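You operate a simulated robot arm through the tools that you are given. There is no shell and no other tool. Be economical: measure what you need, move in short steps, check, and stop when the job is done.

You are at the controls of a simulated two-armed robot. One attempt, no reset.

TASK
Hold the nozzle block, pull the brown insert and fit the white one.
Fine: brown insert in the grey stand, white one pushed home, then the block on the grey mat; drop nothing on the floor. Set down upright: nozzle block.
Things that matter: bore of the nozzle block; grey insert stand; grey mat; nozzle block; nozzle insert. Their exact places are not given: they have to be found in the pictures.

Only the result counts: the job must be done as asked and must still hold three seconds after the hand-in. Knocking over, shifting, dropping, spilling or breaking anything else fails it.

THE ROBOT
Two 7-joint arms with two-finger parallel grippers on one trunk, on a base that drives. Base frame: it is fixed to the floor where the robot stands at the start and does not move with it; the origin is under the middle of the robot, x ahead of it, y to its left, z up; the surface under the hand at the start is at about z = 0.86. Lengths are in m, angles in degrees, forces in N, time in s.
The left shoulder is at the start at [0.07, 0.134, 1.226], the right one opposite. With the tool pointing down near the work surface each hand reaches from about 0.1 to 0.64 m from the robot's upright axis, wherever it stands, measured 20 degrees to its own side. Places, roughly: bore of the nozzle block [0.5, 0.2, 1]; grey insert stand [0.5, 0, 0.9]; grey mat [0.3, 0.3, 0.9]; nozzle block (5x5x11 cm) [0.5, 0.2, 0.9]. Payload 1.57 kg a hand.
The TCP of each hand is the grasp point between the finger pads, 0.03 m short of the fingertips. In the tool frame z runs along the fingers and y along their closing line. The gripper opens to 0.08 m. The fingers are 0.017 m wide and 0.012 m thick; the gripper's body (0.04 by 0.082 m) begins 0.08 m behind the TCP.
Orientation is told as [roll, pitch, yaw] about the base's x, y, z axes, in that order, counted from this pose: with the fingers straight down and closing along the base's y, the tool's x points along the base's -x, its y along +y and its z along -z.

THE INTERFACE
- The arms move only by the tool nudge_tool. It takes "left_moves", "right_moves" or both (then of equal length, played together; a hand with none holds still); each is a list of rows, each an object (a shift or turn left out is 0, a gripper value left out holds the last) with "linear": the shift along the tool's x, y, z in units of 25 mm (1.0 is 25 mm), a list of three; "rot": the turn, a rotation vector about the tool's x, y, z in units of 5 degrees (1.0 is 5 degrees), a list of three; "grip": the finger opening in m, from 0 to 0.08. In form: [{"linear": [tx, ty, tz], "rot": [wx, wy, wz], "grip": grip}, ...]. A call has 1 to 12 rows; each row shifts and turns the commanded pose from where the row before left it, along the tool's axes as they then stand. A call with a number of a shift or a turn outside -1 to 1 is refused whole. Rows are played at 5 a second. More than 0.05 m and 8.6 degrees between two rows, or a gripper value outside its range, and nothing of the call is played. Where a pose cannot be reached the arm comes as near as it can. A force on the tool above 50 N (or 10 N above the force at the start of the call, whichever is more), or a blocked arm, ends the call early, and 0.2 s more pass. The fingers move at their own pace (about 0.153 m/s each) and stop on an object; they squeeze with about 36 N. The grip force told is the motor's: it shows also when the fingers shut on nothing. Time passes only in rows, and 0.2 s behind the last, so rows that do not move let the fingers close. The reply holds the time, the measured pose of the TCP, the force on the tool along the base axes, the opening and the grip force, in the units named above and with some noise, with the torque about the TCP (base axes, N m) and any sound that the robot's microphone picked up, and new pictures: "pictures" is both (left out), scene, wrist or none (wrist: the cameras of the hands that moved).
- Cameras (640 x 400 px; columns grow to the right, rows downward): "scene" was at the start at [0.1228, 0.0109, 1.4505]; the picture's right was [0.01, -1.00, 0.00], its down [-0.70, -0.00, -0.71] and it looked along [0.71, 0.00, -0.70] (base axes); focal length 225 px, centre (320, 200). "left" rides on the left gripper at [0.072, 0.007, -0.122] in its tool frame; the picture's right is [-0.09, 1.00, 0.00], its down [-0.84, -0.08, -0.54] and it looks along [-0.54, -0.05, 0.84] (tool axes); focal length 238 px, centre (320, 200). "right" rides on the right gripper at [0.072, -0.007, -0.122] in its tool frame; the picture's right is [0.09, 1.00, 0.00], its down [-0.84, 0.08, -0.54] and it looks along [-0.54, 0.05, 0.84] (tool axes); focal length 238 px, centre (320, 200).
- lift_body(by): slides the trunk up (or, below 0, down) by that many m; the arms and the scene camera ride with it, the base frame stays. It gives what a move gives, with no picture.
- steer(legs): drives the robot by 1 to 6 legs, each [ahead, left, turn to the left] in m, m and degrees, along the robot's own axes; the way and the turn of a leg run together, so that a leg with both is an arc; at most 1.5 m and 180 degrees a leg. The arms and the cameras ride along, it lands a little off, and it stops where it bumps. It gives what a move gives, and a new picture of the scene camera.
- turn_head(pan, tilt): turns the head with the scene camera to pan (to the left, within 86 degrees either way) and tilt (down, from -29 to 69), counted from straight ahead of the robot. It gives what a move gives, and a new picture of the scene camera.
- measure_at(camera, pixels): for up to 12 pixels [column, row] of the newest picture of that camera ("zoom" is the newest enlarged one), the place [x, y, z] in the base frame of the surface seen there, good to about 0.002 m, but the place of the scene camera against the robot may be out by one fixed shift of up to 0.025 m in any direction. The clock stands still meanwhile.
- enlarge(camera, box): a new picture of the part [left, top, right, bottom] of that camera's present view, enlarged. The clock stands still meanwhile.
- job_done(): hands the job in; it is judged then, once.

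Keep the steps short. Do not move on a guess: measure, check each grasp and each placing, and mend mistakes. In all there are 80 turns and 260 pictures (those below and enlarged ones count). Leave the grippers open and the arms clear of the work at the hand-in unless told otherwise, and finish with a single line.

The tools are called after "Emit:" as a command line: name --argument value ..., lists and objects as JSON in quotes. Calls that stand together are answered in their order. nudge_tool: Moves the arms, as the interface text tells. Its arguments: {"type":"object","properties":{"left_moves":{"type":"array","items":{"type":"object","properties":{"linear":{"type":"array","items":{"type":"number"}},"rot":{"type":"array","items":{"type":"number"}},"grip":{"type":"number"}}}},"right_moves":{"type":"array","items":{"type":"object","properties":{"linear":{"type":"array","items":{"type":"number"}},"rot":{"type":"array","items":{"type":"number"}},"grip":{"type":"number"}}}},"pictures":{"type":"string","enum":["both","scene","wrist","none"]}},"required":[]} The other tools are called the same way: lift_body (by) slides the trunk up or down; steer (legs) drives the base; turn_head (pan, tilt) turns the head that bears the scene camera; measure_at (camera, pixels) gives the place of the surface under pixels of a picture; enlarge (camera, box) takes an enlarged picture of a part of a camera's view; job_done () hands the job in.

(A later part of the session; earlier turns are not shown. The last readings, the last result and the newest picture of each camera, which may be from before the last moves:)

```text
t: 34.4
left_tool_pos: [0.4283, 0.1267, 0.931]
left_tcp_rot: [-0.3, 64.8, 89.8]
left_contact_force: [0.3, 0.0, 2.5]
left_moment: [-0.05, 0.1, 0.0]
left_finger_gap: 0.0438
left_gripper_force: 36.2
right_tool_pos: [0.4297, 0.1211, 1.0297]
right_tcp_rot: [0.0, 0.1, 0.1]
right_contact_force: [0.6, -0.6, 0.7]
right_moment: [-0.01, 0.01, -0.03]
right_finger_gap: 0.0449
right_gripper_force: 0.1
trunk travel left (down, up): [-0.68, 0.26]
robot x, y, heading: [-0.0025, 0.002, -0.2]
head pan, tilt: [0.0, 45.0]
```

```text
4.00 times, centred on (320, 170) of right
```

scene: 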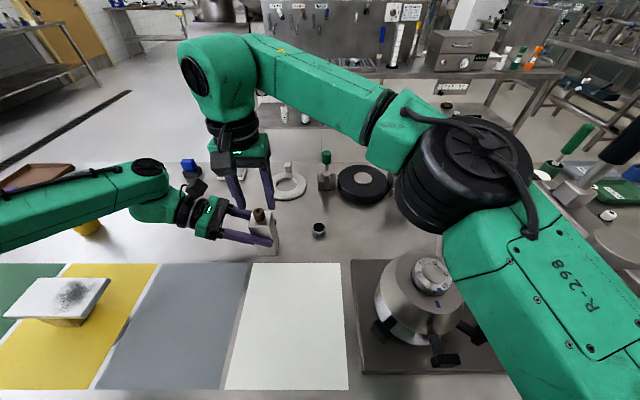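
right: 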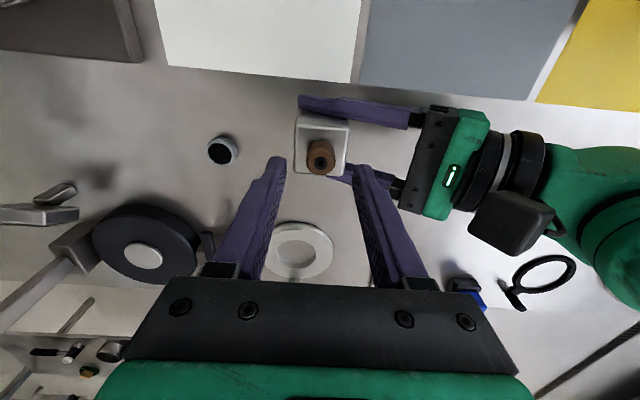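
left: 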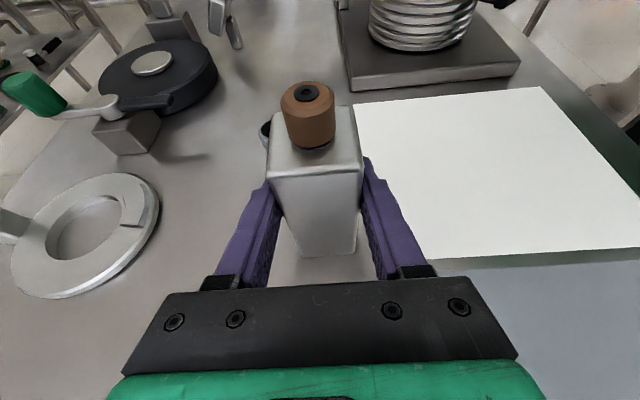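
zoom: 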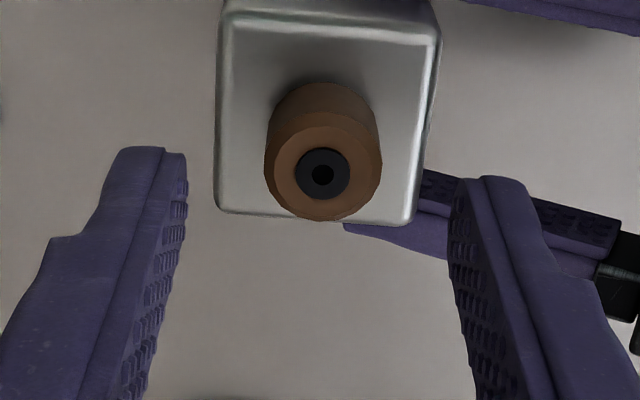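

Aligned. Descend to z≈1.003 (tips 3 mm over the block top) and close.

Emit:
nudge_tool --right_moves '[{"linear": [0.04, 0.07, 0.55]}, {"linear": [0, 0, 0.5]}, {"linear": [0, 0, 0]}, {"grip": 0.005}, {"grip": 0.005}, {"grip": 0.005}, {"grip": 0.005}]' --pictures "wrist"

Emit:
enlarge --camera "left" --box '[220, 50, 420, 175]'

```text
t: 36.0
left_tool_pos: [0.4292, 0.1269, 0.9326]
left_tcp_rot: [-0.5, 64.8, 89.9]
left_contact_force: [-0.4, 21.0, 4.3]
left_moment: [-0.44, 0.09, 0.01]
left_finger_gap: 0.0439
left_gripper_force: 35.5
right_tool_pos: [0.4299, 0.1224, 1.0046]
right_tcp_rot: [-0.2, 0.1, -0.1]
right_contact_force: [0.5, -21.1, 1.7]
right_moment: [-0.89, -0.02, -0.03]
right_finger_gap: 0.0203
right_gripper_force: 34.4
trunk travel left (down, up): [-0.68, 0.26]
robot x, y, heading: [-0.0002, 0.0002, -0.1]
head pan, tilt: [0.0, 45.0]
```

right: 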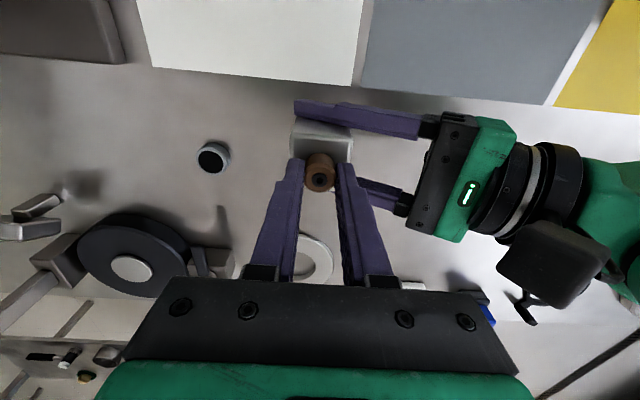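

```text
3.20 times, centred on (320, 112) of left
```

zoom: 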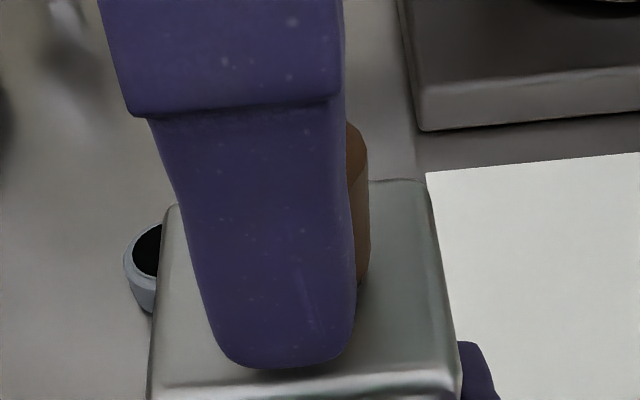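

Insert gripped (20 mm), but a 21 N sideways load shows a ~mm y mismatch. I'll ease the right hand toward −y in small steps.

Emit:
nudge_tool --right_moves '[{"linear": [0, -0.04, 0]}, {"linear": [0, 0, 0]}]' --pictures "none"

```text
t: 36.5
left_tool_pos: [0.4289, 0.1256, 0.9313]
left_tcp_rot: [-0.4, 64.7, 90.0]
left_contact_force: [-2.4, 21.5, 5.0]
left_moment: [-0.3, -0.1, -0.11]
left_finger_gap: 0.044
left_gripper_force: 35.8
right_tool_pos: [0.4293, 0.1242, 1.005]
right_tcp_rot: [0.0, -0.1, -0.1]
right_contact_force: [5.7, -19.9, 1.5]
right_moment: [-0.99, -0.31, 0.03]
right_finger_gap: 0.0198
right_gripper_force: 33.3
trunk travel left (down, up): [-0.68, 0.26]
robot x, y, heading: [0.0009, 0.0001, -0.2]
head pan, tilt: [0.0, 45.0]
```

Emit:
nudge_tool --right_moves '[{"linear": [0, -0.08, 0]}, {"linear": [0, 0, 0]}]' --pictures "none"

```text
t: 37.1
left_tool_pos: [0.4292, 0.1261, 0.9309]
left_tcp_rot: [-0.2, 64.9, 89.9]
left_contact_force: [-4.3, 12.7, 6.3]
left_moment: [0.03, -0.06, -0.09]
left_finger_gap: 0.0434
left_gripper_force: 36.0
right_tool_pos: [0.4295, 0.1233, 1.0044]
right_tcp_rot: [0.1, 0.0, 0.0]
right_contact_force: [5.1, -10.1, -1.5]
right_moment: [-0.53, -0.32, 0.02]
right_finger_gap: 0.02
right_gripper_force: 34.0
trunk travel left (down, up): [-0.68, 0.26]
robot x, y, heading: [-0.0032, 0.0007, 0.1]
head pan, tilt: [0.0, 45.0]
```

Emit:
nudge_tool --right_moves '[{"linear": [-0.02, -0.07, 0]}, {"linear": [0, 0, 0]}]' --pictures "none"

```text
t: 37.8
left_tool_pos: [0.4291, 0.1269, 0.9316]
left_tcp_rot: [-0.1, 64.9, 89.9]
left_contact_force: [-2.1, -5.1, 4.0]
left_moment: [0.4, 0.04, -0.01]
left_finger_gap: 0.0437
left_gripper_force: 35.3
right_tool_pos: [0.4296, 0.1222, 1.0029]
right_tcp_rot: [0.1, 0.1, 0.1]
right_contact_force: [2.3, 5.7, -5.7]
right_moment: [0.01, -0.18, 0.0]
right_finger_gap: 0.0201
right_gripper_force: 34.0
trunk travel left (down, up): [-0.68, 0.26]
robot x, y, heading: [0.0004, 0.0001, -0.2]
head pan, tilt: [0.0, 45.0]
```

Side load is small now. Pulling straight up slowly, 2.5 cm to start.

Emit:
nudge_tool --right_moves '[{"linear": [0, 0.02, -0.1]}, {"linear": [0, 0, -0.2]}, {"linear": [0, 0, -0.3]}, {"linear": [0, 0, -0.4]}, {"linear": [0, 0, 0]}]' --pictures "wrist"

Emit:
enlarge --camera "left" --box '[220, 50, 420, 175]'

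```text
t: 39.0
left_tool_pos: [0.4283, 0.1265, 0.9318]
left_tcp_rot: [-0.2, 64.8, 90.0]
left_contact_force: [0.6, -9.6, 0.0]
left_moment: [0.61, 0.18, -0.02]
left_finger_gap: 0.0437
left_gripper_force: 35.7
right_tool_pos: [0.4303, 0.1218, 1.0279]
right_tcp_rot: [0.2, -0.1, 0.1]
right_contact_force: [-1.4, 8.4, -0.2]
right_moment: [0.36, 0.12, -0.03]
right_finger_gap: 0.0202
right_gripper_force: 33.8
trunk travel left (down, up): [-0.68, 0.26]
robot x, y, heading: [-0.0027, 0.0016, 0.0]
head pan, tilt: [0.0, 45.0]
```

right: 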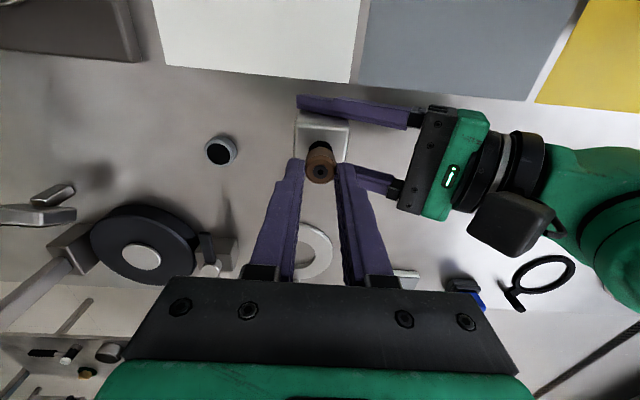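

```text
3.20 times, centred on (320, 112) of left
```

zoom: 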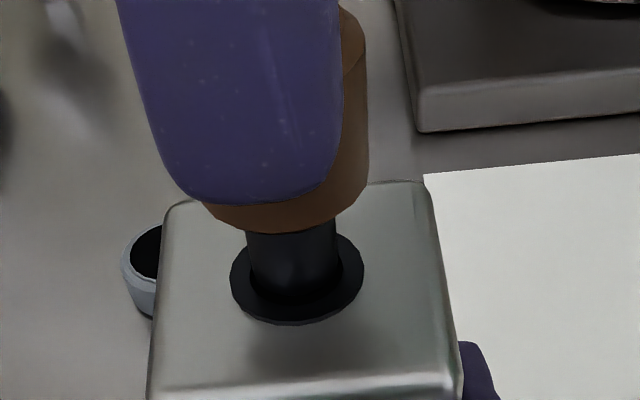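

It's coming out: a thin black shank under the brown head, bore rim visible. Continuing upward.

Emit:
nudge_tool --right_moves '[{"linear": [0, 0.03, -0.3]}, {"linear": [0, 0, -0.5]}, {"linear": [0, 0, -0.6]}, {"linear": [0, 0, -0.6]}, {"linear": [0, 0, 0]}]' --pictures "wrist"

Emit:
enlarge --camera "left" --box '[220, 20, 420, 145]'

```text
t: 40.1
left_tool_pos: [0.4294, 0.128, 0.9305]
left_tcp_rot: [-0.3, 64.7, 90.0]
left_contact_force: [1.0, 1.6, 2.6]
left_moment: [0.19, 0.05, -0.06]
left_finger_gap: 0.0436
left_gripper_force: 35.4
right_tool_pos: [0.431, 0.1227, 1.08]
right_tcp_rot: [0.0, 0.1, 0.1]
right_contact_force: [-0.3, 0.1, -0.6]
right_moment: [0.0, -0.01, -0.01]
right_finger_gap: 0.02
right_gripper_force: 33.7
trunk travel left (down, up): [-0.68, 0.26]
robot x, y, heading: [0.0012, -0.004, 0.0]
head pan, tilt: [0.0, 45.0]
```

right: 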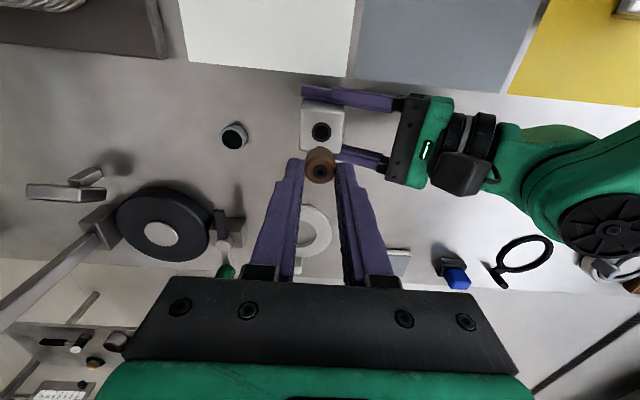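

```text
3.20 times, centred on (320, 82) of left
```

zoom: 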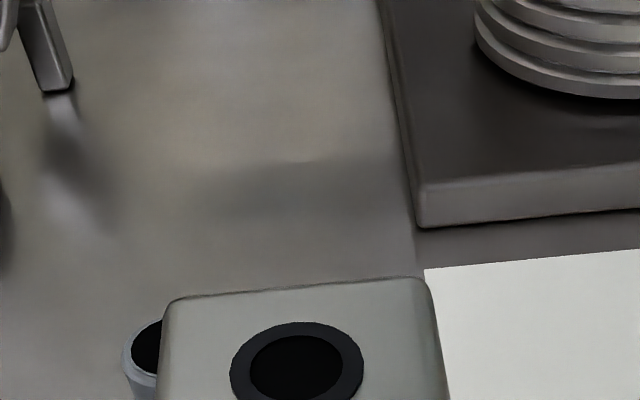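

The brown insert is fully out. I look at it from the scene camera for its length, and measure bore and stand in the right camera.

Emit:
nudge_tool --right_moves '[{"linear": [0, -1, -0.5]}, {"linear": [0, -1, -0.5]}, {"linear": [0, 0, 0]}]' --pictures "both"

Emit:
enlarge --camera "right" --box '[220, 100, 380, 200]'

Emit:
enlarge --camera "scene" --box '[220, 170, 340, 260]'

```text
t: 41.0
left_tool_pos: [0.4298, 0.1266, 0.9312]
left_tcp_rot: [-0.2, 64.8, 90.0]
left_contact_force: [0.1, -0.6, 0.7]
left_moment: [-0.01, 0.09, 0.08]
left_finger_gap: 0.0433
left_gripper_force: 35.7
right_tool_pos: [0.4319, 0.0718, 1.1017]
right_tcp_rot: [0.1, 0.0, 0.1]
right_contact_force: [-0.6, 0.2, -1.4]
right_moment: [-0.01, 0.03, 0.02]
right_finger_gap: 0.02
right_gripper_force: 33.7
trunk travel left (down, up): [-0.68, 0.26]
robot x, y, heading: [0.0018, 0.0013, 0.2]
head pan, tilt: [0.0, 45.0]
```

scene: 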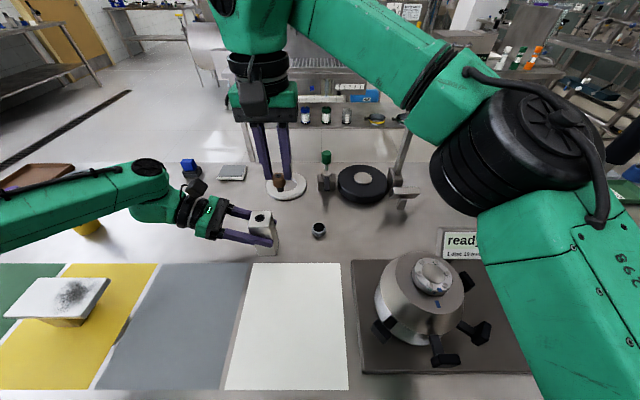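
right: 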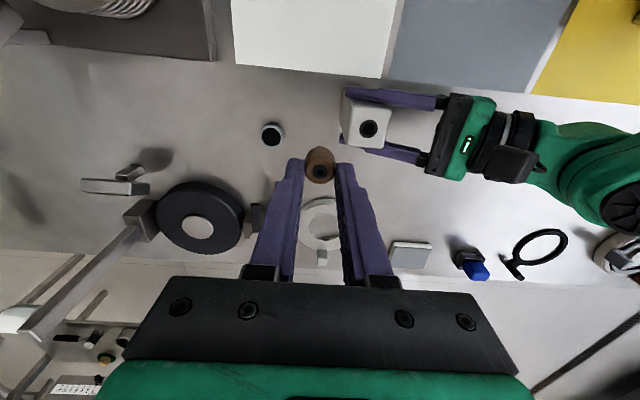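

```text
4.00 times, centred on (300, 150) of right
```

zoom: 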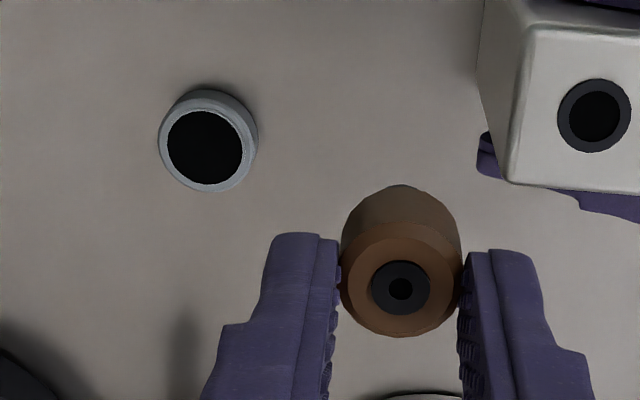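

```text
4.44 times, centred on (280, 215) of scene
```

zoom: 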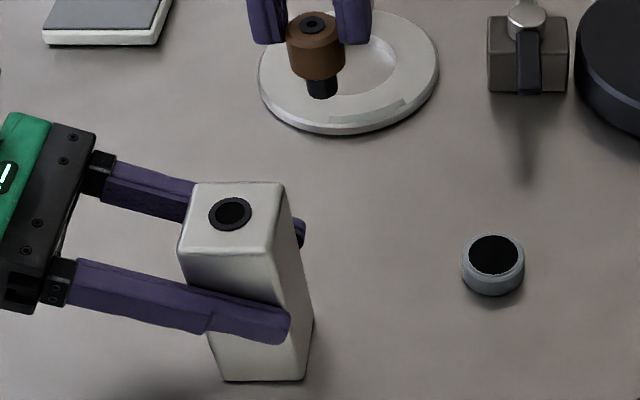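

Shank is short (~13 mm). Measuring the stand hole, rim and bore in the right camera.

Emit:
measure_at --camera "right" --pixels '[[271, 137], [264, 136], [280, 136], [271, 128], [271, 145], [261, 137], [283, 137], [368, 129], [362, 129], [375, 129], [368, 121], [368, 137]]'

Emit:
measure_at --camera "zoom" --pixels '[[321, 94], [313, 25], [316, 75], [494, 255], [494, 289], [466, 262], [522, 262], [310, 78], [335, 78]]'

```text
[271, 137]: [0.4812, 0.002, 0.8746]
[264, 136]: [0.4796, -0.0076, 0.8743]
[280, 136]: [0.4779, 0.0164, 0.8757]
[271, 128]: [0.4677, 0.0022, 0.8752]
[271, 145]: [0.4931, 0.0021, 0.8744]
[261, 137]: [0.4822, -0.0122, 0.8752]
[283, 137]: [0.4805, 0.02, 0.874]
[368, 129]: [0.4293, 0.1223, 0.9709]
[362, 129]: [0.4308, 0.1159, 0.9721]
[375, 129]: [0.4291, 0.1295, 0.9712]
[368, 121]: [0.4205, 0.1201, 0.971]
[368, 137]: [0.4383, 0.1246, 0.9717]
```

```text
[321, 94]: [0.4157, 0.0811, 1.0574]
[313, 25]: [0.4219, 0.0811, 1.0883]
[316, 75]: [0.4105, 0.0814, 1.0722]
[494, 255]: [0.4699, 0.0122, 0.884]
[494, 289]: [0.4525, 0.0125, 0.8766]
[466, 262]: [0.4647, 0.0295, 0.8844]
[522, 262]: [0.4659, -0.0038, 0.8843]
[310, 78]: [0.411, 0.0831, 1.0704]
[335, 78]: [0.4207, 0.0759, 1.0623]
```

Stand hole centre (0.4808, 0.003), rim z 0.875. Target for seating: TCP about (0.4815, 0.003, 0.909). Going first to z≈0.96 above it.

Emit:
nudge_tool --right_moves '[{"linear": [-0.66, -0.92, 0]}, {"linear": [-0.66, -0.92, 0]}, {"linear": [-0.66, -0.91, 0]}, {"linear": [0, 0, 1]}, {"linear": [0, 0, 1]}, {"linear": [0, 0, 1]}, {"linear": [0, 0, 1]}, {"linear": [0, 0, 1]}, {"linear": [0, 0, 0.6]}, {"linear": [0, 0, 0]}]' --pictures "both"

Emit:
enlarge --camera "right" --box '[240, 110, 400, 210]'

Emit:
enlarge --camera "scene" --box '[270, 170, 370, 250]'

```text
t: 43.1
left_tool_pos: [0.428, 0.127, 0.9312]
left_tcp_rot: [-0.4, 64.9, 90.0]
left_contact_force: [-0.6, 0.5, 0.0]
left_moment: [0.01, 0.08, 0.03]
left_finger_gap: 0.0435
left_gripper_force: 35.9
right_tool_pos: [0.4798, 0.0056, 0.9637]
right_tcp_rot: [0.1, 0.1, 0.0]
right_contact_force: [-0.2, -0.3, -1.1]
right_moment: [0.01, 0.02, -0.02]
right_finger_gap: 0.0203
right_gripper_force: 33.9
trunk travel left (down, up): [-0.68, 0.26]
robot x, y, heading: [-0.0016, 0.0048, 0.1]
head pan, tilt: [0.0, 45.0]
```

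scene: 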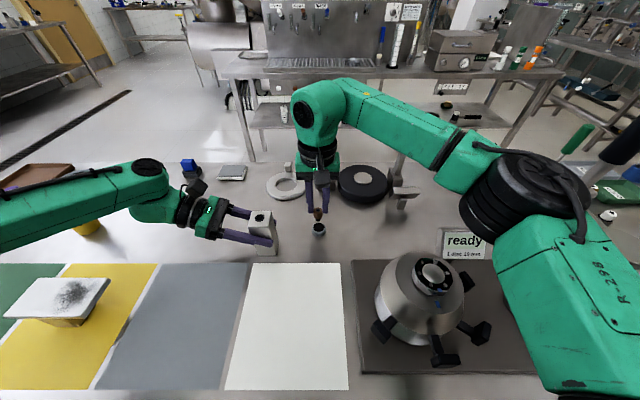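
right: 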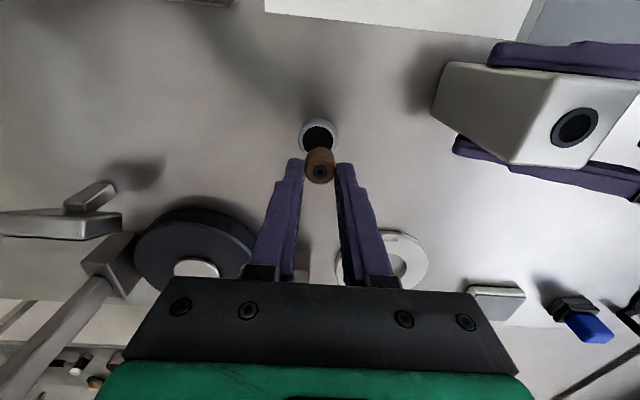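

```text
4.00 times, centred on (320, 160) of right
```

zoom: 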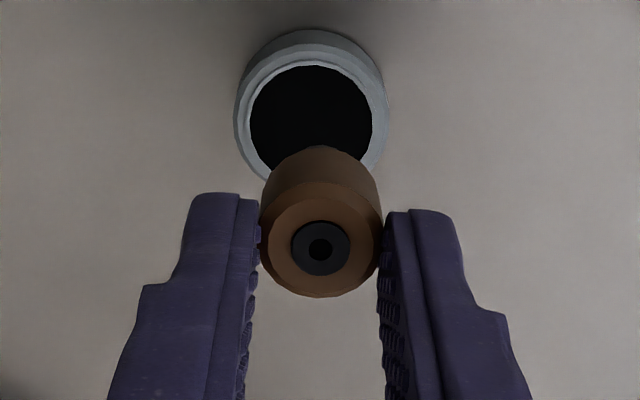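

```text
5.00 times, centred on (320, 210) of scene
```

zoom: 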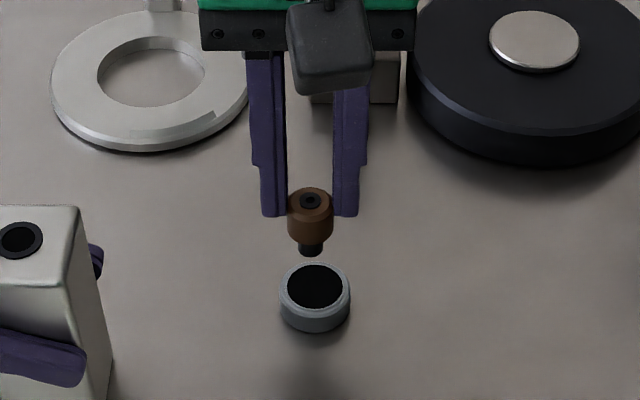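

Re-measuring the stand from this closer view (hole centre near right-cam (318,139)).

Emit:
measure_at --camera "right" --pixels '[[318, 136], [304, 138], [332, 138], [318, 128], [318, 144], [302, 136], [334, 136], [318, 127], [300, 145], [336, 145]]'

```text
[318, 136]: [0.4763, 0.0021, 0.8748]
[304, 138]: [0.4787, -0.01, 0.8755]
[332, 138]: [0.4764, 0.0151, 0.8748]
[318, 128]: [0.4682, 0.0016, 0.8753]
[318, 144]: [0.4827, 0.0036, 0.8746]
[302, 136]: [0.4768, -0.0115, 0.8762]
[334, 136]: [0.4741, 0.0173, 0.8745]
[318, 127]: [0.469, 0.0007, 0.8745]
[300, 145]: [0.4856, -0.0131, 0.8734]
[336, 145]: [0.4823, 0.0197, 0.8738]
```

Centre confirmed (0.481, 0.0027). Correcting +2 mm x, −3 mm y and lowering gently.

Emit:
nudge_tool --right_moves '[{"linear": [-0.09, -0.12, 0]}, {"linear": [0, 0, 0.7]}, {"linear": [0, 0, 0.7]}, {"linear": [0, 0, 0.3]}, {"linear": [0, 0, 0.2]}, {"linear": [0, 0, 0.1]}, {"linear": [0, 0, 0]}]' --pictures "both"

Emit:
enlarge --camera "right" --box '[240, 110, 400, 210]'

Emit:
enlarge --camera "scene" --box '[270, 190, 370, 250]'

```text
t: 44.8
left_tool_pos: [0.4272, 0.1286, 0.9313]
left_tcp_rot: [-0.5, 64.8, 89.9]
left_contact_force: [0.3, 0.0, -0.1]
left_moment: [0.02, -0.03, -0.02]
left_finger_gap: 0.0438
left_gripper_force: 36.1
right_tool_pos: [0.4802, 0.0016, 0.9156]
right_tcp_rot: [0.0, -0.2, 0.1]
right_contact_force: [-1.3, 5.5, 15.9]
right_moment: [0.33, 0.19, -0.03]
right_finger_gap: 0.02
right_gripper_force: 34.4
trunk travel left (down, up): [-0.68, 0.26]
robot x, y, heading: [0.0014, 0.0001, -0.2]
head pan, tilt: [0.0, 45.0]
```

scene: 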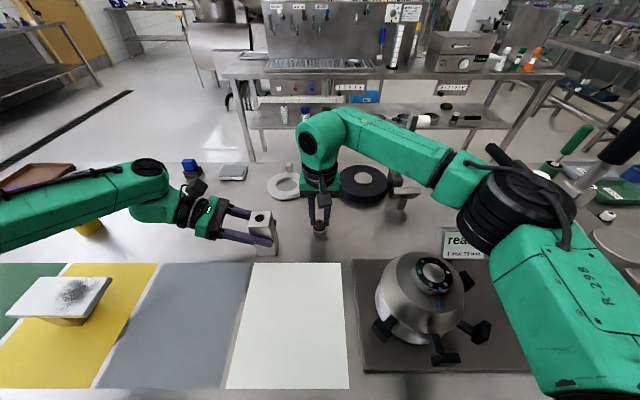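
right: 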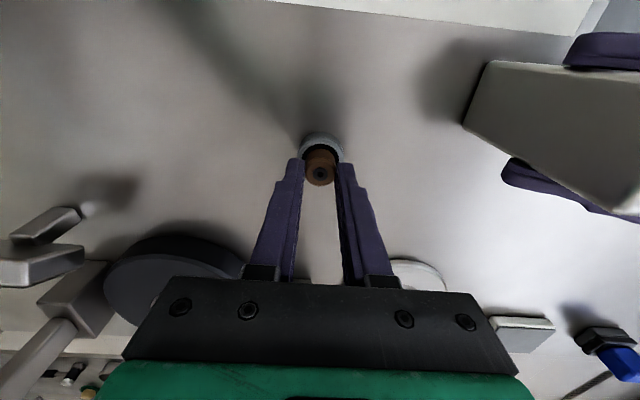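

```text
4.00 times, centred on (320, 160) of right
```

zoom: 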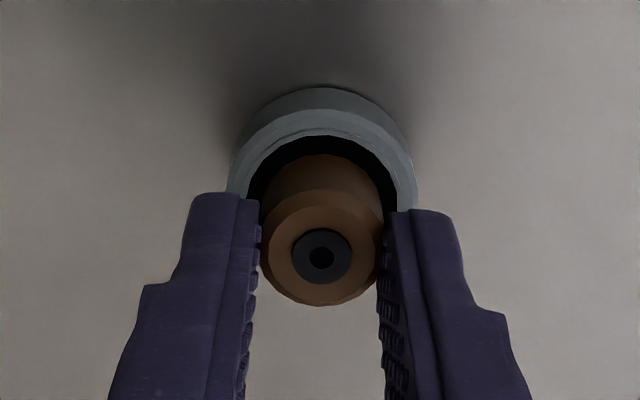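

```text
6.40 times, centred on (320, 220) of scene
```

zoom: 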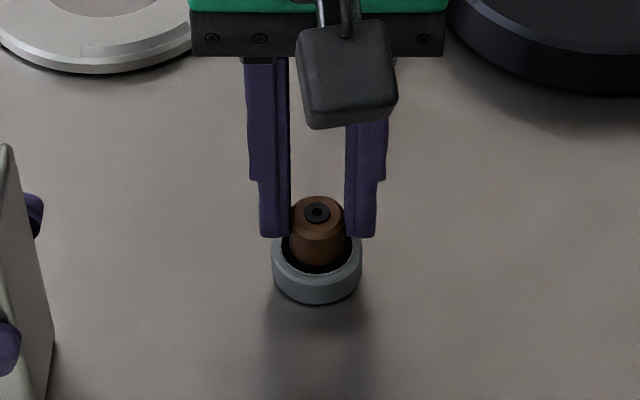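

16 N upward contact: it may be at the bottom already. I'll measure the insert top height (right-cam ≈(320,180)) to check seating.

Emit:
measure_at --camera "right" --pixels '[[320, 181], [312, 172], [328, 172], [320, 166], [320, 150], [320, 142], [300, 150], [342, 150]]'

Emit:
measure_at --camera "zoom" --pixels '[[303, 217], [331, 217], [318, 255], [280, 265], [318, 272], [320, 290]]'

```text
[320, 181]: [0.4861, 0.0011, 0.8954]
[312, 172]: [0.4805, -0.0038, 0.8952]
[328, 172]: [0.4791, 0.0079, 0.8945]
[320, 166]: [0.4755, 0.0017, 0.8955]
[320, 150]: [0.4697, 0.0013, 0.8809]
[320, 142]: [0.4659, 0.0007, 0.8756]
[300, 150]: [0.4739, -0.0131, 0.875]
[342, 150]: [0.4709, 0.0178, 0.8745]
```

```text
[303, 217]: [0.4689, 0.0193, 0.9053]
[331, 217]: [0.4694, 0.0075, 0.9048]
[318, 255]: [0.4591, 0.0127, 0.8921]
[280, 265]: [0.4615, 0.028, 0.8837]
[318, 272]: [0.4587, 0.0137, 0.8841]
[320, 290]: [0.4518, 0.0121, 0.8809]
```

Top at 0.895, the same as the white one in its holder: it's seated. Opening and lifting straight off.

Emit:
nudge_tool --right_moves '[{"linear": [0, 0, -0.04]}, {"grip": 0.045}, {"grip": 0.045}, {"linear": [0, 0, -0.4]}, {"linear": [0, 0, -1]}, {"linear": [0, 0, -1]}, {"linear": [0, 0, -1]}, {"linear": [0, 0, -1]}, {"linear": [0, 0, -1]}, {"linear": [0, 0, -1]}, {"linear": [0, 0, -1]}, {"linear": [0, 0, 0]}]' --pictures "both"

Emit:
enlarge --camera "right" --box '[240, 110, 400, 210]'

```text
t: 47.4
left_tool_pos: [0.43, 0.1259, 0.9304]
left_tcp_rot: [-0.2, 64.9, 90.0]
left_contact_force: [-1.0, 0.2, 0.8]
left_moment: [0.11, 0.11, 0.02]
left_finger_gap: 0.0441
left_gripper_force: 35.8
right_tool_pos: [0.4823, -0.0014, 1.098]
right_tcp_rot: [0.0, 0.0, 0.1]
right_contact_force: [0.0, -0.2, -0.2]
right_moment: [-0.01, -0.01, -0.02]
right_finger_gap: 0.0447
right_gripper_force: 0.1
trunk travel left (down, up): [-0.68, 0.26]
robot x, y, heading: [0.0009, -0.0011, 0.1]
head pan, tilt: [0.0, 45.0]
```

scene: 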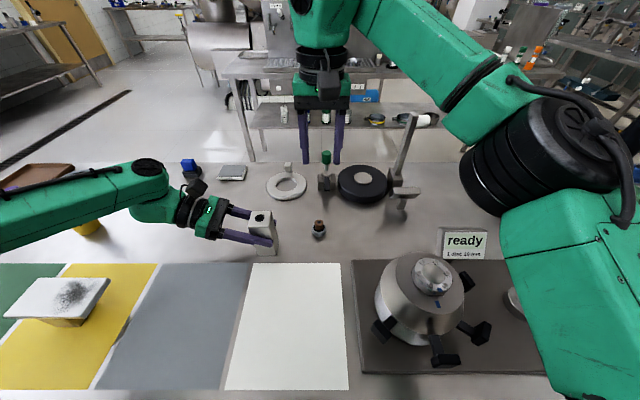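
right: 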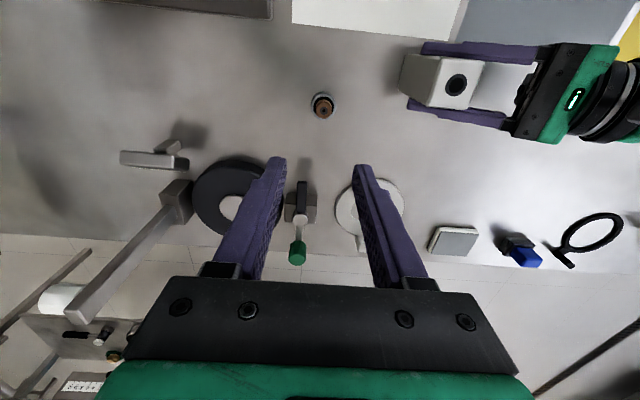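

```text
4.00 times, centred on (320, 160) of right
```

zoom: 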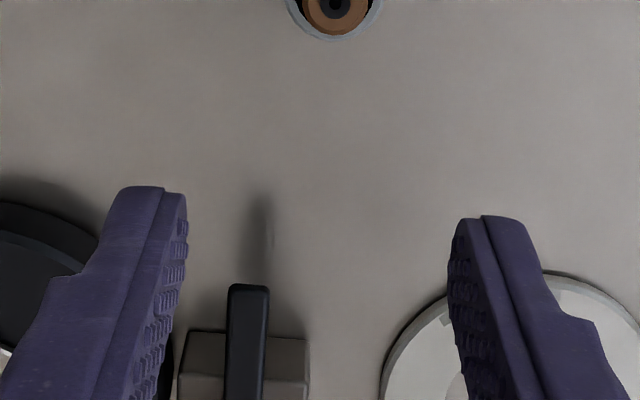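

Brown sits upright in the stand. Now releasing the block with the left hand, backing out along the tool axis, then raising and pulling in the left hand.

Emit:
nudge_tool --left_moves '[{"grip": 0.075}, {"grip": 0.075}, {"linear": [0, 0, -1]}, {"linear": [0, 0, -1]}, {"linear": [0, 0, -1]}, {"linear": [0, 0, -1]}, {"linear": [0.906, 0.4, -0.423]}, {"linear": [0.906, 0.4, -0.423]}, {"linear": [0.906, 0.4, -0.423]}, {"linear": [0.906, 0.4, -0.423]}, {"linear": [0.906, 0.4, -0.423]}, {"linear": [0.906, 0.4, -0.423]}]' --pictures "wrist"

Emit:
turn_head --pan -40 --tilt 40

```text
t: 50.0
left_tool_pos: [0.3683, 0.2148, 1.1226]
left_tcp_rot: [-0.2, 65.0, 90.1]
left_contact_force: [-0.4, -0.1, 0.0]
left_moment: [0.01, -0.01, 0.02]
left_finger_gap: 0.0749
left_gripper_force: 0.0
right_tool_pos: [0.4807, -0.002, 1.098]
right_tcp_rot: [0.0, 0.0, 0.0]
right_contact_force: [-0.2, -0.9, -0.1]
right_moment: [0.01, 0.01, 0.0]
right_finger_gap: 0.045
right_gripper_force: 0.0
trunk travel left (down, up): [-0.68, 0.26]
robot x, y, heading: [-0.0021, 0.0049, 0.0]
head pan, tilt: [0.0, 45.0]
```

left: 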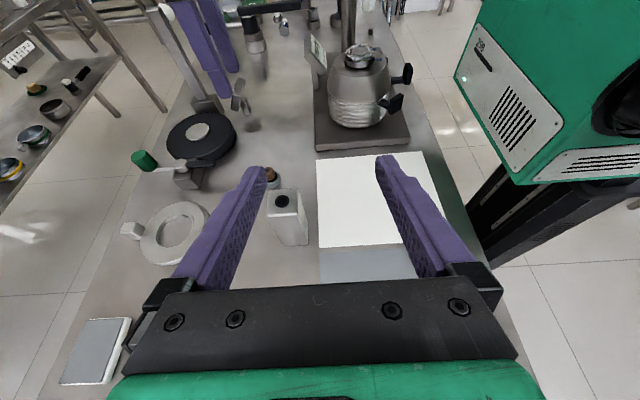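

```text
t: 51.0
left_tool_pos: [0.3687, 0.2149, 1.1221]
left_tcp_rot: [-0.1, 65.0, 90.0]
left_contact_force: [-0.1, -0.3, -0.1]
left_moment: [0.0, 0.03, -0.02]
left_finger_gap: 0.0749
left_gripper_force: 0.1
right_tool_pos: [0.4811, -0.003, 1.0978]
right_tcp_rot: [0.0, 0.0, 0.0]
right_contact_force: [0.5, -0.2, 1.1]
right_moment: [-0.01, 0.04, 0.01]
right_finger_gap: 0.0449
right_gripper_force: 0.0
trunk travel left (down, up): [-0.68, 0.26]
robot x, y, heading: [0.0, 0.001, 0.1]
head pan, tilt: [-40.0, 40.0]
```

scene: 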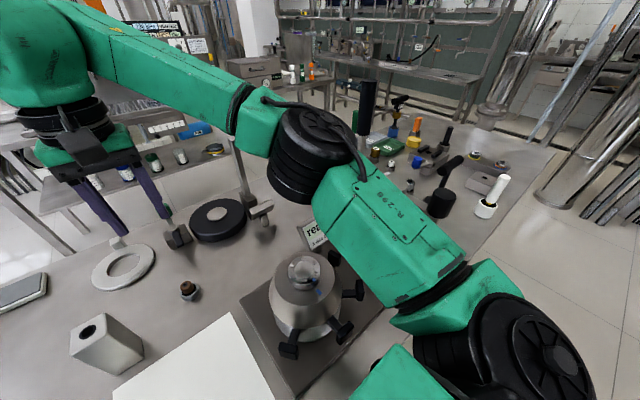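

The bench to the right has tall parts (black lever at (367,105)). Raising the trunk 0.25 for clearance, then re-viewing and measuring heights.

Emit:
lift_body --by 0.25

Emit:
turn_head --pan -50 --tilt 45

```text
t: 53.6
left_tool_pos: [0.3693, 0.216, 1.3731]
left_tcp_rot: [-0.2, 64.9, 90.1]
left_contact_force: [0.3, -0.7, 0.3]
left_moment: [0.01, -0.01, 0.02]
left_finger_gap: 0.0751
left_gripper_force: 0.0
right_tool_pos: [0.4824, -0.003, 1.3481]
right_tcp_rot: [-0.1, 0.0, 0.1]
right_contact_force: [0.3, 0.3, -0.2]
right_moment: [-0.01, -0.03, 0.01]
right_finger_gap: 0.0448
right_gripper_force: 0.1
trunk travel left (down, up): [-0.93, 0.01]
robot x, y, heading: [-0.0005, 0.0002, -0.1]
head pan, tilt: [-40.0, 40.0]
```

```text
t: 54.3
left_tool_pos: [0.3679, 0.2161, 1.3733]
left_tcp_rot: [-0.1, 65.1, 90.0]
left_contact_force: [0.0, 0.7, 0.0]
left_moment: [-0.01, -0.02, 0.03]
left_finger_gap: 0.0751
left_gripper_force: 0.0
right_tool_pos: [0.4821, -0.0027, 1.3477]
right_tcp_rot: [0.1, 0.1, 0.1]
right_contact_force: [-0.1, 0.2, -0.7]
right_moment: [-0.02, -0.02, 0.0]
right_finger_gap: 0.0447
right_gripper_force: 0.0
trunk travel left (down, up): [-0.93, 0.01]
robot x, y, heading: [0.0026, -0.0047, -0.0]
head pan, tilt: [-50.0, 45.0]
```

scene: 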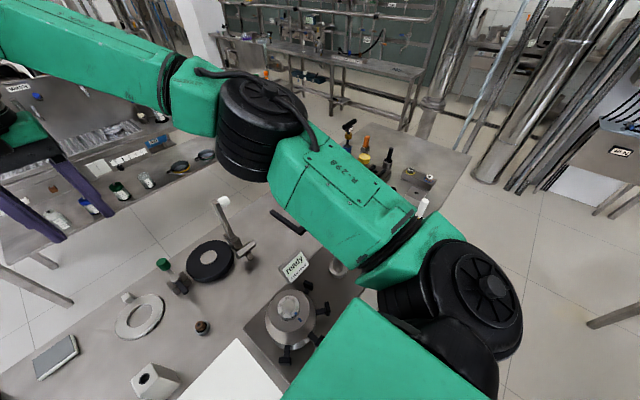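

Emit:
measure_at --camera "scene" --pixels '[[245, 178], [260, 100], [330, 200], [380, 250], [422, 205], [348, 124], [386, 155], [223, 201], [275, 212], [290, 302], [420, 175], [430, 300]]'

```text
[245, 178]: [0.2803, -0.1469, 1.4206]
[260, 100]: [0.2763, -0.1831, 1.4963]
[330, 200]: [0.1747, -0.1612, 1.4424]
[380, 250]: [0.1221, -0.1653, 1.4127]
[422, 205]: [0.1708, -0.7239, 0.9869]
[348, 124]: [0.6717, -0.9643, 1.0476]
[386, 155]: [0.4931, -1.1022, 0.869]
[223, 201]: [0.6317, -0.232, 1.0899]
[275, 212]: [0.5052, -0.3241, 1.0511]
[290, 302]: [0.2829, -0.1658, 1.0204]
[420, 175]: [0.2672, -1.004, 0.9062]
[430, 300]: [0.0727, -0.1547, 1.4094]
```

The arm's underside is at z≥1.4, obstacles are ≤1.1. Driving 0.45 m to the right.

Emit:
steer --legs '[[0, -0.45, 0]]'

Emit:
turn_head --pan -30 --tilt 45

```text
t: 57.0
left_tool_pos: [0.3689, -0.2284, 1.372]
left_tcp_rot: [-0.2, 65.2, 90.1]
left_contact_force: [0.7, -0.7, 0.3]
left_moment: [0.03, -0.04, 0.01]
left_finger_gap: 0.075
left_gripper_force: 0.1
right_tool_pos: [0.4818, -0.4463, 1.3481]
right_tcp_rot: [0.0, 0.0, 0.0]
right_contact_force: [0.1, -0.1, -0.4]
right_moment: [-0.01, -0.01, 0.05]
right_finger_gap: 0.045
right_gripper_force: 0.0
trunk travel left (down, up): [-0.93, 0.01]
robot x, y, heading: [-0.001, -0.4449, 0.1]
head pan, tilt: [-50.0, 45.0]
```

scene: 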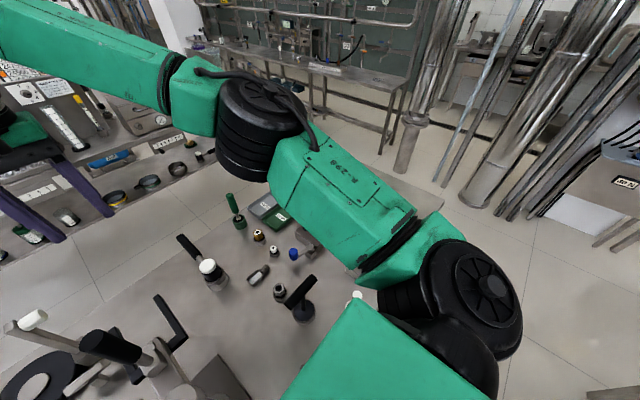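

```text
t: 57.9
left_tool_pos: [0.3695, -0.2321, 1.3716]
left_tcp_rot: [-0.2, 65.2, 90.0]
left_contact_force: [-0.3, 0.4, -0.7]
left_moment: [-0.02, -0.01, -0.02]
left_finger_gap: 0.0751
left_gripper_force: 0.0
right_tool_pos: [0.4812, -0.4488, 1.3469]
right_tcp_rot: [0.0, 0.0, 0.1]
right_contact_force: [-0.1, -0.6, -0.2]
right_moment: [-0.03, -0.01, 0.0]
right_finger_gap: 0.0452
right_gripper_force: 0.0
trunk travel left (down, up): [-0.93, 0.01]
robot x, y, heading: [-0.0018, -0.4447, -0.2]
head pan, tilt: [-30.0, 45.0]
```

scene: 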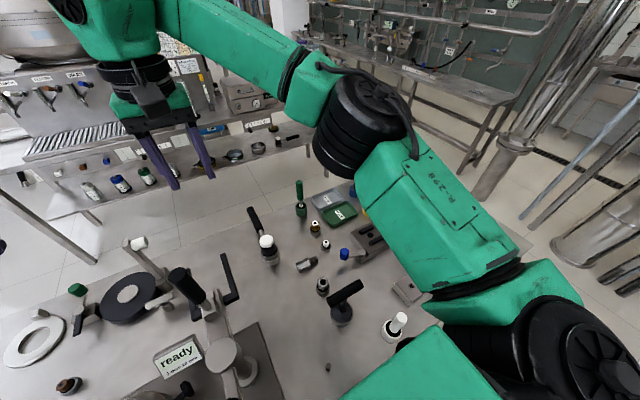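

White insert visible at scene (326,245). Moving the right hand to about (0.45, −0.72, 1.25) for a wrist view.

Emit:
nudge_tool --right_moves '[{"linear": [0.1, -1, 0]}, {"linear": [0.1, -1, 0]}, {"linear": [0.1, -1, 0]}, {"linear": [0.1, -1, 0]}, {"linear": [0.1, -1, 0]}, {"linear": [0.1, -1, 0]}, {"linear": [0.1, -1, 0]}, {"linear": [0.1, -1, 0]}, {"linear": [0.1, -1, 0.8]}, {"linear": [0.1, -1, 1]}, {"linear": [0.1, -0.8, 1]}, {"linear": [0, 0, 1]}]' --pictures "both"

Emit:
enlarge --camera "right" --box '[240, 100, 400, 200]'

```text
t: 60.5
left_tool_pos: [0.3685, -0.2303, 1.3719]
left_tcp_rot: [-0.3, 64.9, 90.1]
left_contact_force: [0.2, 0.2, -0.1]
left_moment: [-0.01, 0.01, -0.02]
left_finger_gap: 0.0745
left_gripper_force: 0.0
right_tool_pos: [0.4559, -0.7175, 1.2476]
right_tcp_rot: [0.0, -0.1, 0.1]
right_contact_force: [0.4, -0.2, 0.8]
right_moment: [0.03, -0.01, -0.01]
right_finger_gap: 0.0449
right_gripper_force: 0.1
trunk travel left (down, up): [-0.93, 0.01]
robot x, y, heading: [0.0027, -0.4455, -0.2]
head pan, tilt: [-30.0, 45.0]
```

scene: 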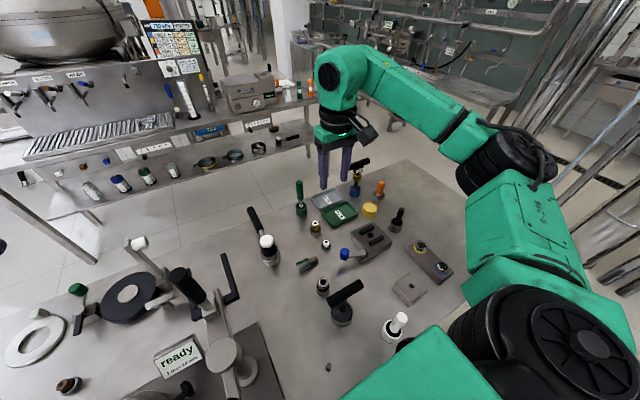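
right: 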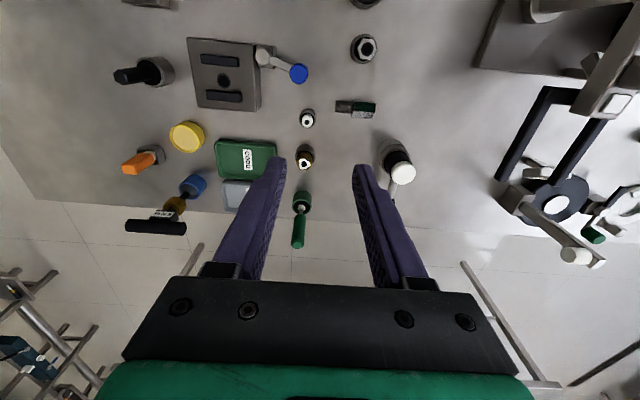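

```text
4.00 times, centred on (320, 150) of right
```

zoom: 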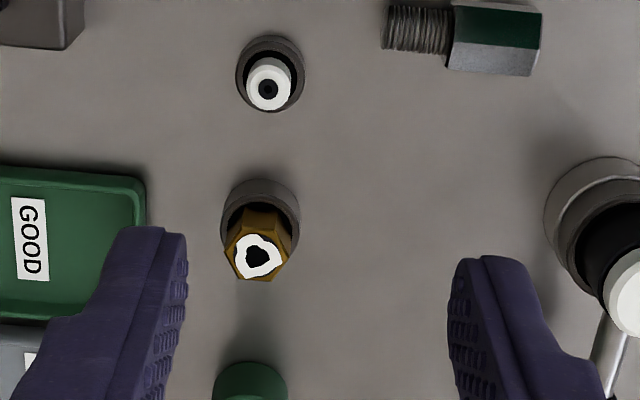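

Measuring the white insert (top centre ≈(307,122)) and tall neighbours.

Emit:
measure_at --camera "right" --pixels '[[306, 124], [309, 124], [307, 119], [304, 121], [311, 121], [307, 127], [307, 116], [299, 116], [400, 172], [300, 205], [300, 235], [297, 72]]'

```text
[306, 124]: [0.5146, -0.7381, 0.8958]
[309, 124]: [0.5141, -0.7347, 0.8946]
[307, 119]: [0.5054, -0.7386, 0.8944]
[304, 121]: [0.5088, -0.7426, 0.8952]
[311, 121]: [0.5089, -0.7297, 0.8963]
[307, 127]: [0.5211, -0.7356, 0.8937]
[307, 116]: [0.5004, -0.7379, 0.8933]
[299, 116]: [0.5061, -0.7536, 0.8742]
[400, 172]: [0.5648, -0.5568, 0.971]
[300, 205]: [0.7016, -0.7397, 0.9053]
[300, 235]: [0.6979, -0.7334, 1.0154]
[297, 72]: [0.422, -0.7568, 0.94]
```

White insert: top centre (0.511, −0.7365, 0.895). Lowering the trunk 0.13, then refining.

Emit:
lift_body --by -0.13

Emit:
nudge_tool --right_moves '[{"linear": [-1, -0.4, 0]}, {"linear": [-1, -0.4, 0.5]}, {"linear": [0, 0, 1]}, {"linear": [0, 0, 1]}, {"linear": [0, 0, 0]}]' --pictures "both"

Emit:
enlarge --camera "right" --box '[240, 100, 400, 200]'

```text
t: 62.0
left_tool_pos: [0.37, -0.2295, 1.2432]
left_tcp_rot: [-0.1, 65.0, 90.0]
left_contact_force: [-0.3, -0.5, 0.5]
left_moment: [0.01, -0.01, 0.01]
left_finger_gap: 0.0751
left_gripper_force: 0.0
right_tool_pos: [0.4548, -0.7168, 1.1187]
right_tcp_rot: [0.0, 0.1, 0.1]
right_contact_force: [-0.2, 0.0, -0.8]
right_moment: [0.01, 0.0, 0.01]
right_finger_gap: 0.045
right_gripper_force: 0.0
trunk travel left (down, up): [-0.8, 0.14]
robot x, y, heading: [-0.0004, -0.4487, -0.3]
head pan, tilt: [-30.0, 45.0]
```

```text
t: 63.2
left_tool_pos: [0.368, -0.2308, 1.2431]
left_tcp_rot: [-0.2, 65.0, 90.1]
left_contact_force: [-0.4, 0.2, 0.1]
left_moment: [0.01, -0.01, -0.04]
left_finger_gap: 0.075
left_gripper_force: 0.1
right_tool_pos: [0.5064, -0.7371, 1.0546]
right_tcp_rot: [0.0, 0.0, 0.0]
right_contact_force: [0.0, 0.5, 0.1]
right_moment: [-0.04, -0.04, -0.02]
right_finger_gap: 0.0449
right_gripper_force: 0.1
trunk travel left (down, up): [-0.8, 0.14]
robot x, y, heading: [0.001, -0.449, 0.1]
head pan, tilt: [-30.0, 45.0]
```

scene: 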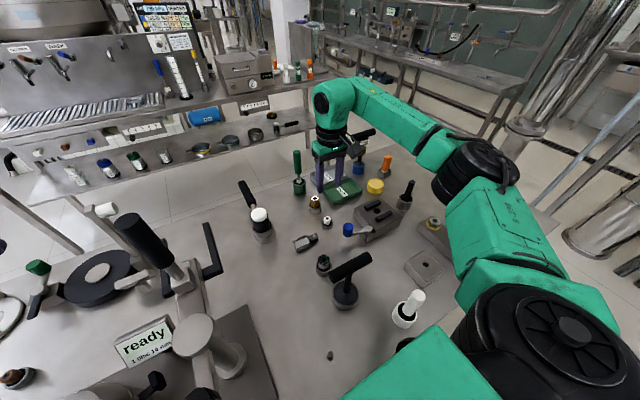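
right: 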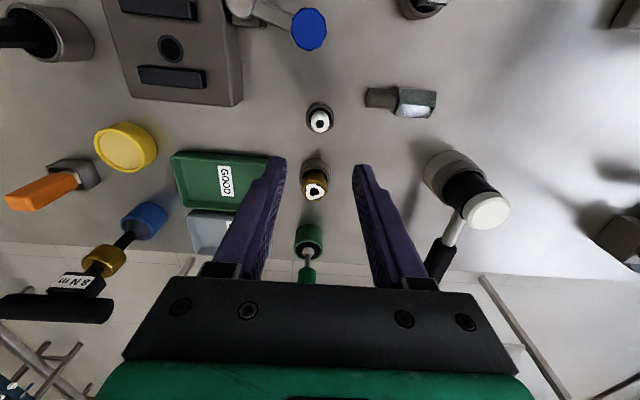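

```text
4.00 times, centred on (320, 150) of right
```

zoom: 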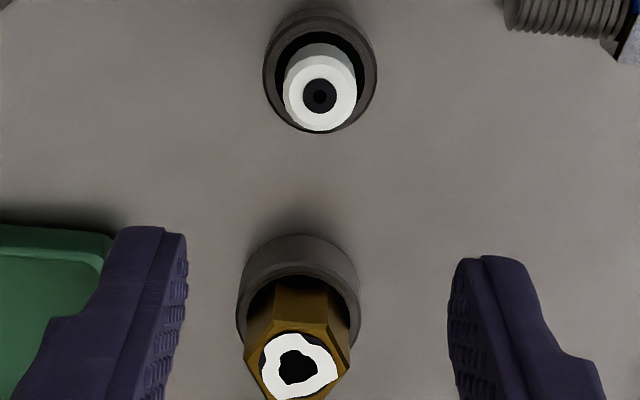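

Emit:
measure_at --camera "right" --pixels '[[320, 129], [314, 124], [326, 124], [320, 118], [320, 124], [320, 113], [308, 118], [332, 118]]'

```text
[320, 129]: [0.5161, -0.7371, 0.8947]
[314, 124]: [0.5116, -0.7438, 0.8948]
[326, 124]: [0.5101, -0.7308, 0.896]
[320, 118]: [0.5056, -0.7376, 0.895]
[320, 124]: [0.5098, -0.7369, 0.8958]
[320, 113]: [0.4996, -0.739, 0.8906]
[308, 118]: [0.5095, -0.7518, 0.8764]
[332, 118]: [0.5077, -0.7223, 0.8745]
```

Centre (0.5105, −0.737). Descending to TCP z≈0.91 and closing.

Emit:
nudge_tool --right_moves '[{"linear": [-0.16, 0, 1]}, {"linear": [0, 0, 1]}, {"linear": [0, 0, 1]}, {"linear": [0, 0, 1]}, {"linear": [0, 0, 1]}, {"linear": [0, 0, 0.4]}, {"linear": [0, 0, 0]}]' --pictures "wrist"

Emit:
enlarge --camera "right" --box '[240, 110, 400, 210]'

```text
t: 64.8
left_tool_pos: [0.3686, -0.2298, 1.2433]
left_tcp_rot: [-0.1, 65.1, 90.0]
left_contact_force: [0.6, -0.3, 0.5]
left_moment: [0.03, 0.01, -0.03]
left_finger_gap: 0.0748
left_gripper_force: 0.0
right_tool_pos: [0.5086, -0.7362, 0.9209]
right_tcp_rot: [-0.1, 0.0, 0.1]
right_contact_force: [0.3, 0.6, -0.7]
right_moment: [0.0, 0.0, 0.0]
right_finger_gap: 0.0447
right_gripper_force: 0.0
trunk travel left (down, up): [-0.8, 0.14]
robot x, y, heading: [-0.0029, -0.4474, 0.0]
head pan, tilt: [-30.0, 45.0]
```

right: 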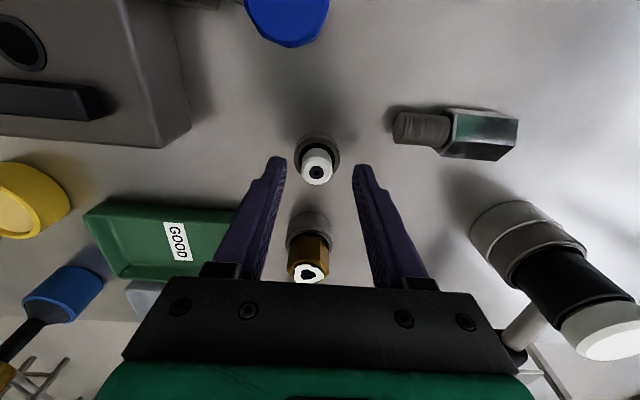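

```text
4.00 times, centred on (320, 160) of right
```

zoom: 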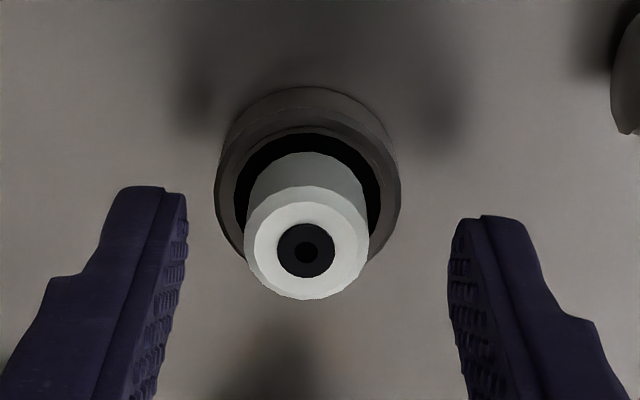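

Insert sits ~2 mm to −y of the finger centre. Measuring once more before closing.

Emit:
measure_at --camera "right" --pixels '[[316, 182], [304, 174], [329, 174], [316, 162], [307, 173], [325, 173]]'

```text
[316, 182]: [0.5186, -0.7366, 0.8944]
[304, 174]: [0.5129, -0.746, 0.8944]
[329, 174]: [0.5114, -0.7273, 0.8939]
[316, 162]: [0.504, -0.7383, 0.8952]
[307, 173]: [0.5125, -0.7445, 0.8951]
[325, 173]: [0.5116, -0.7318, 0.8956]
```

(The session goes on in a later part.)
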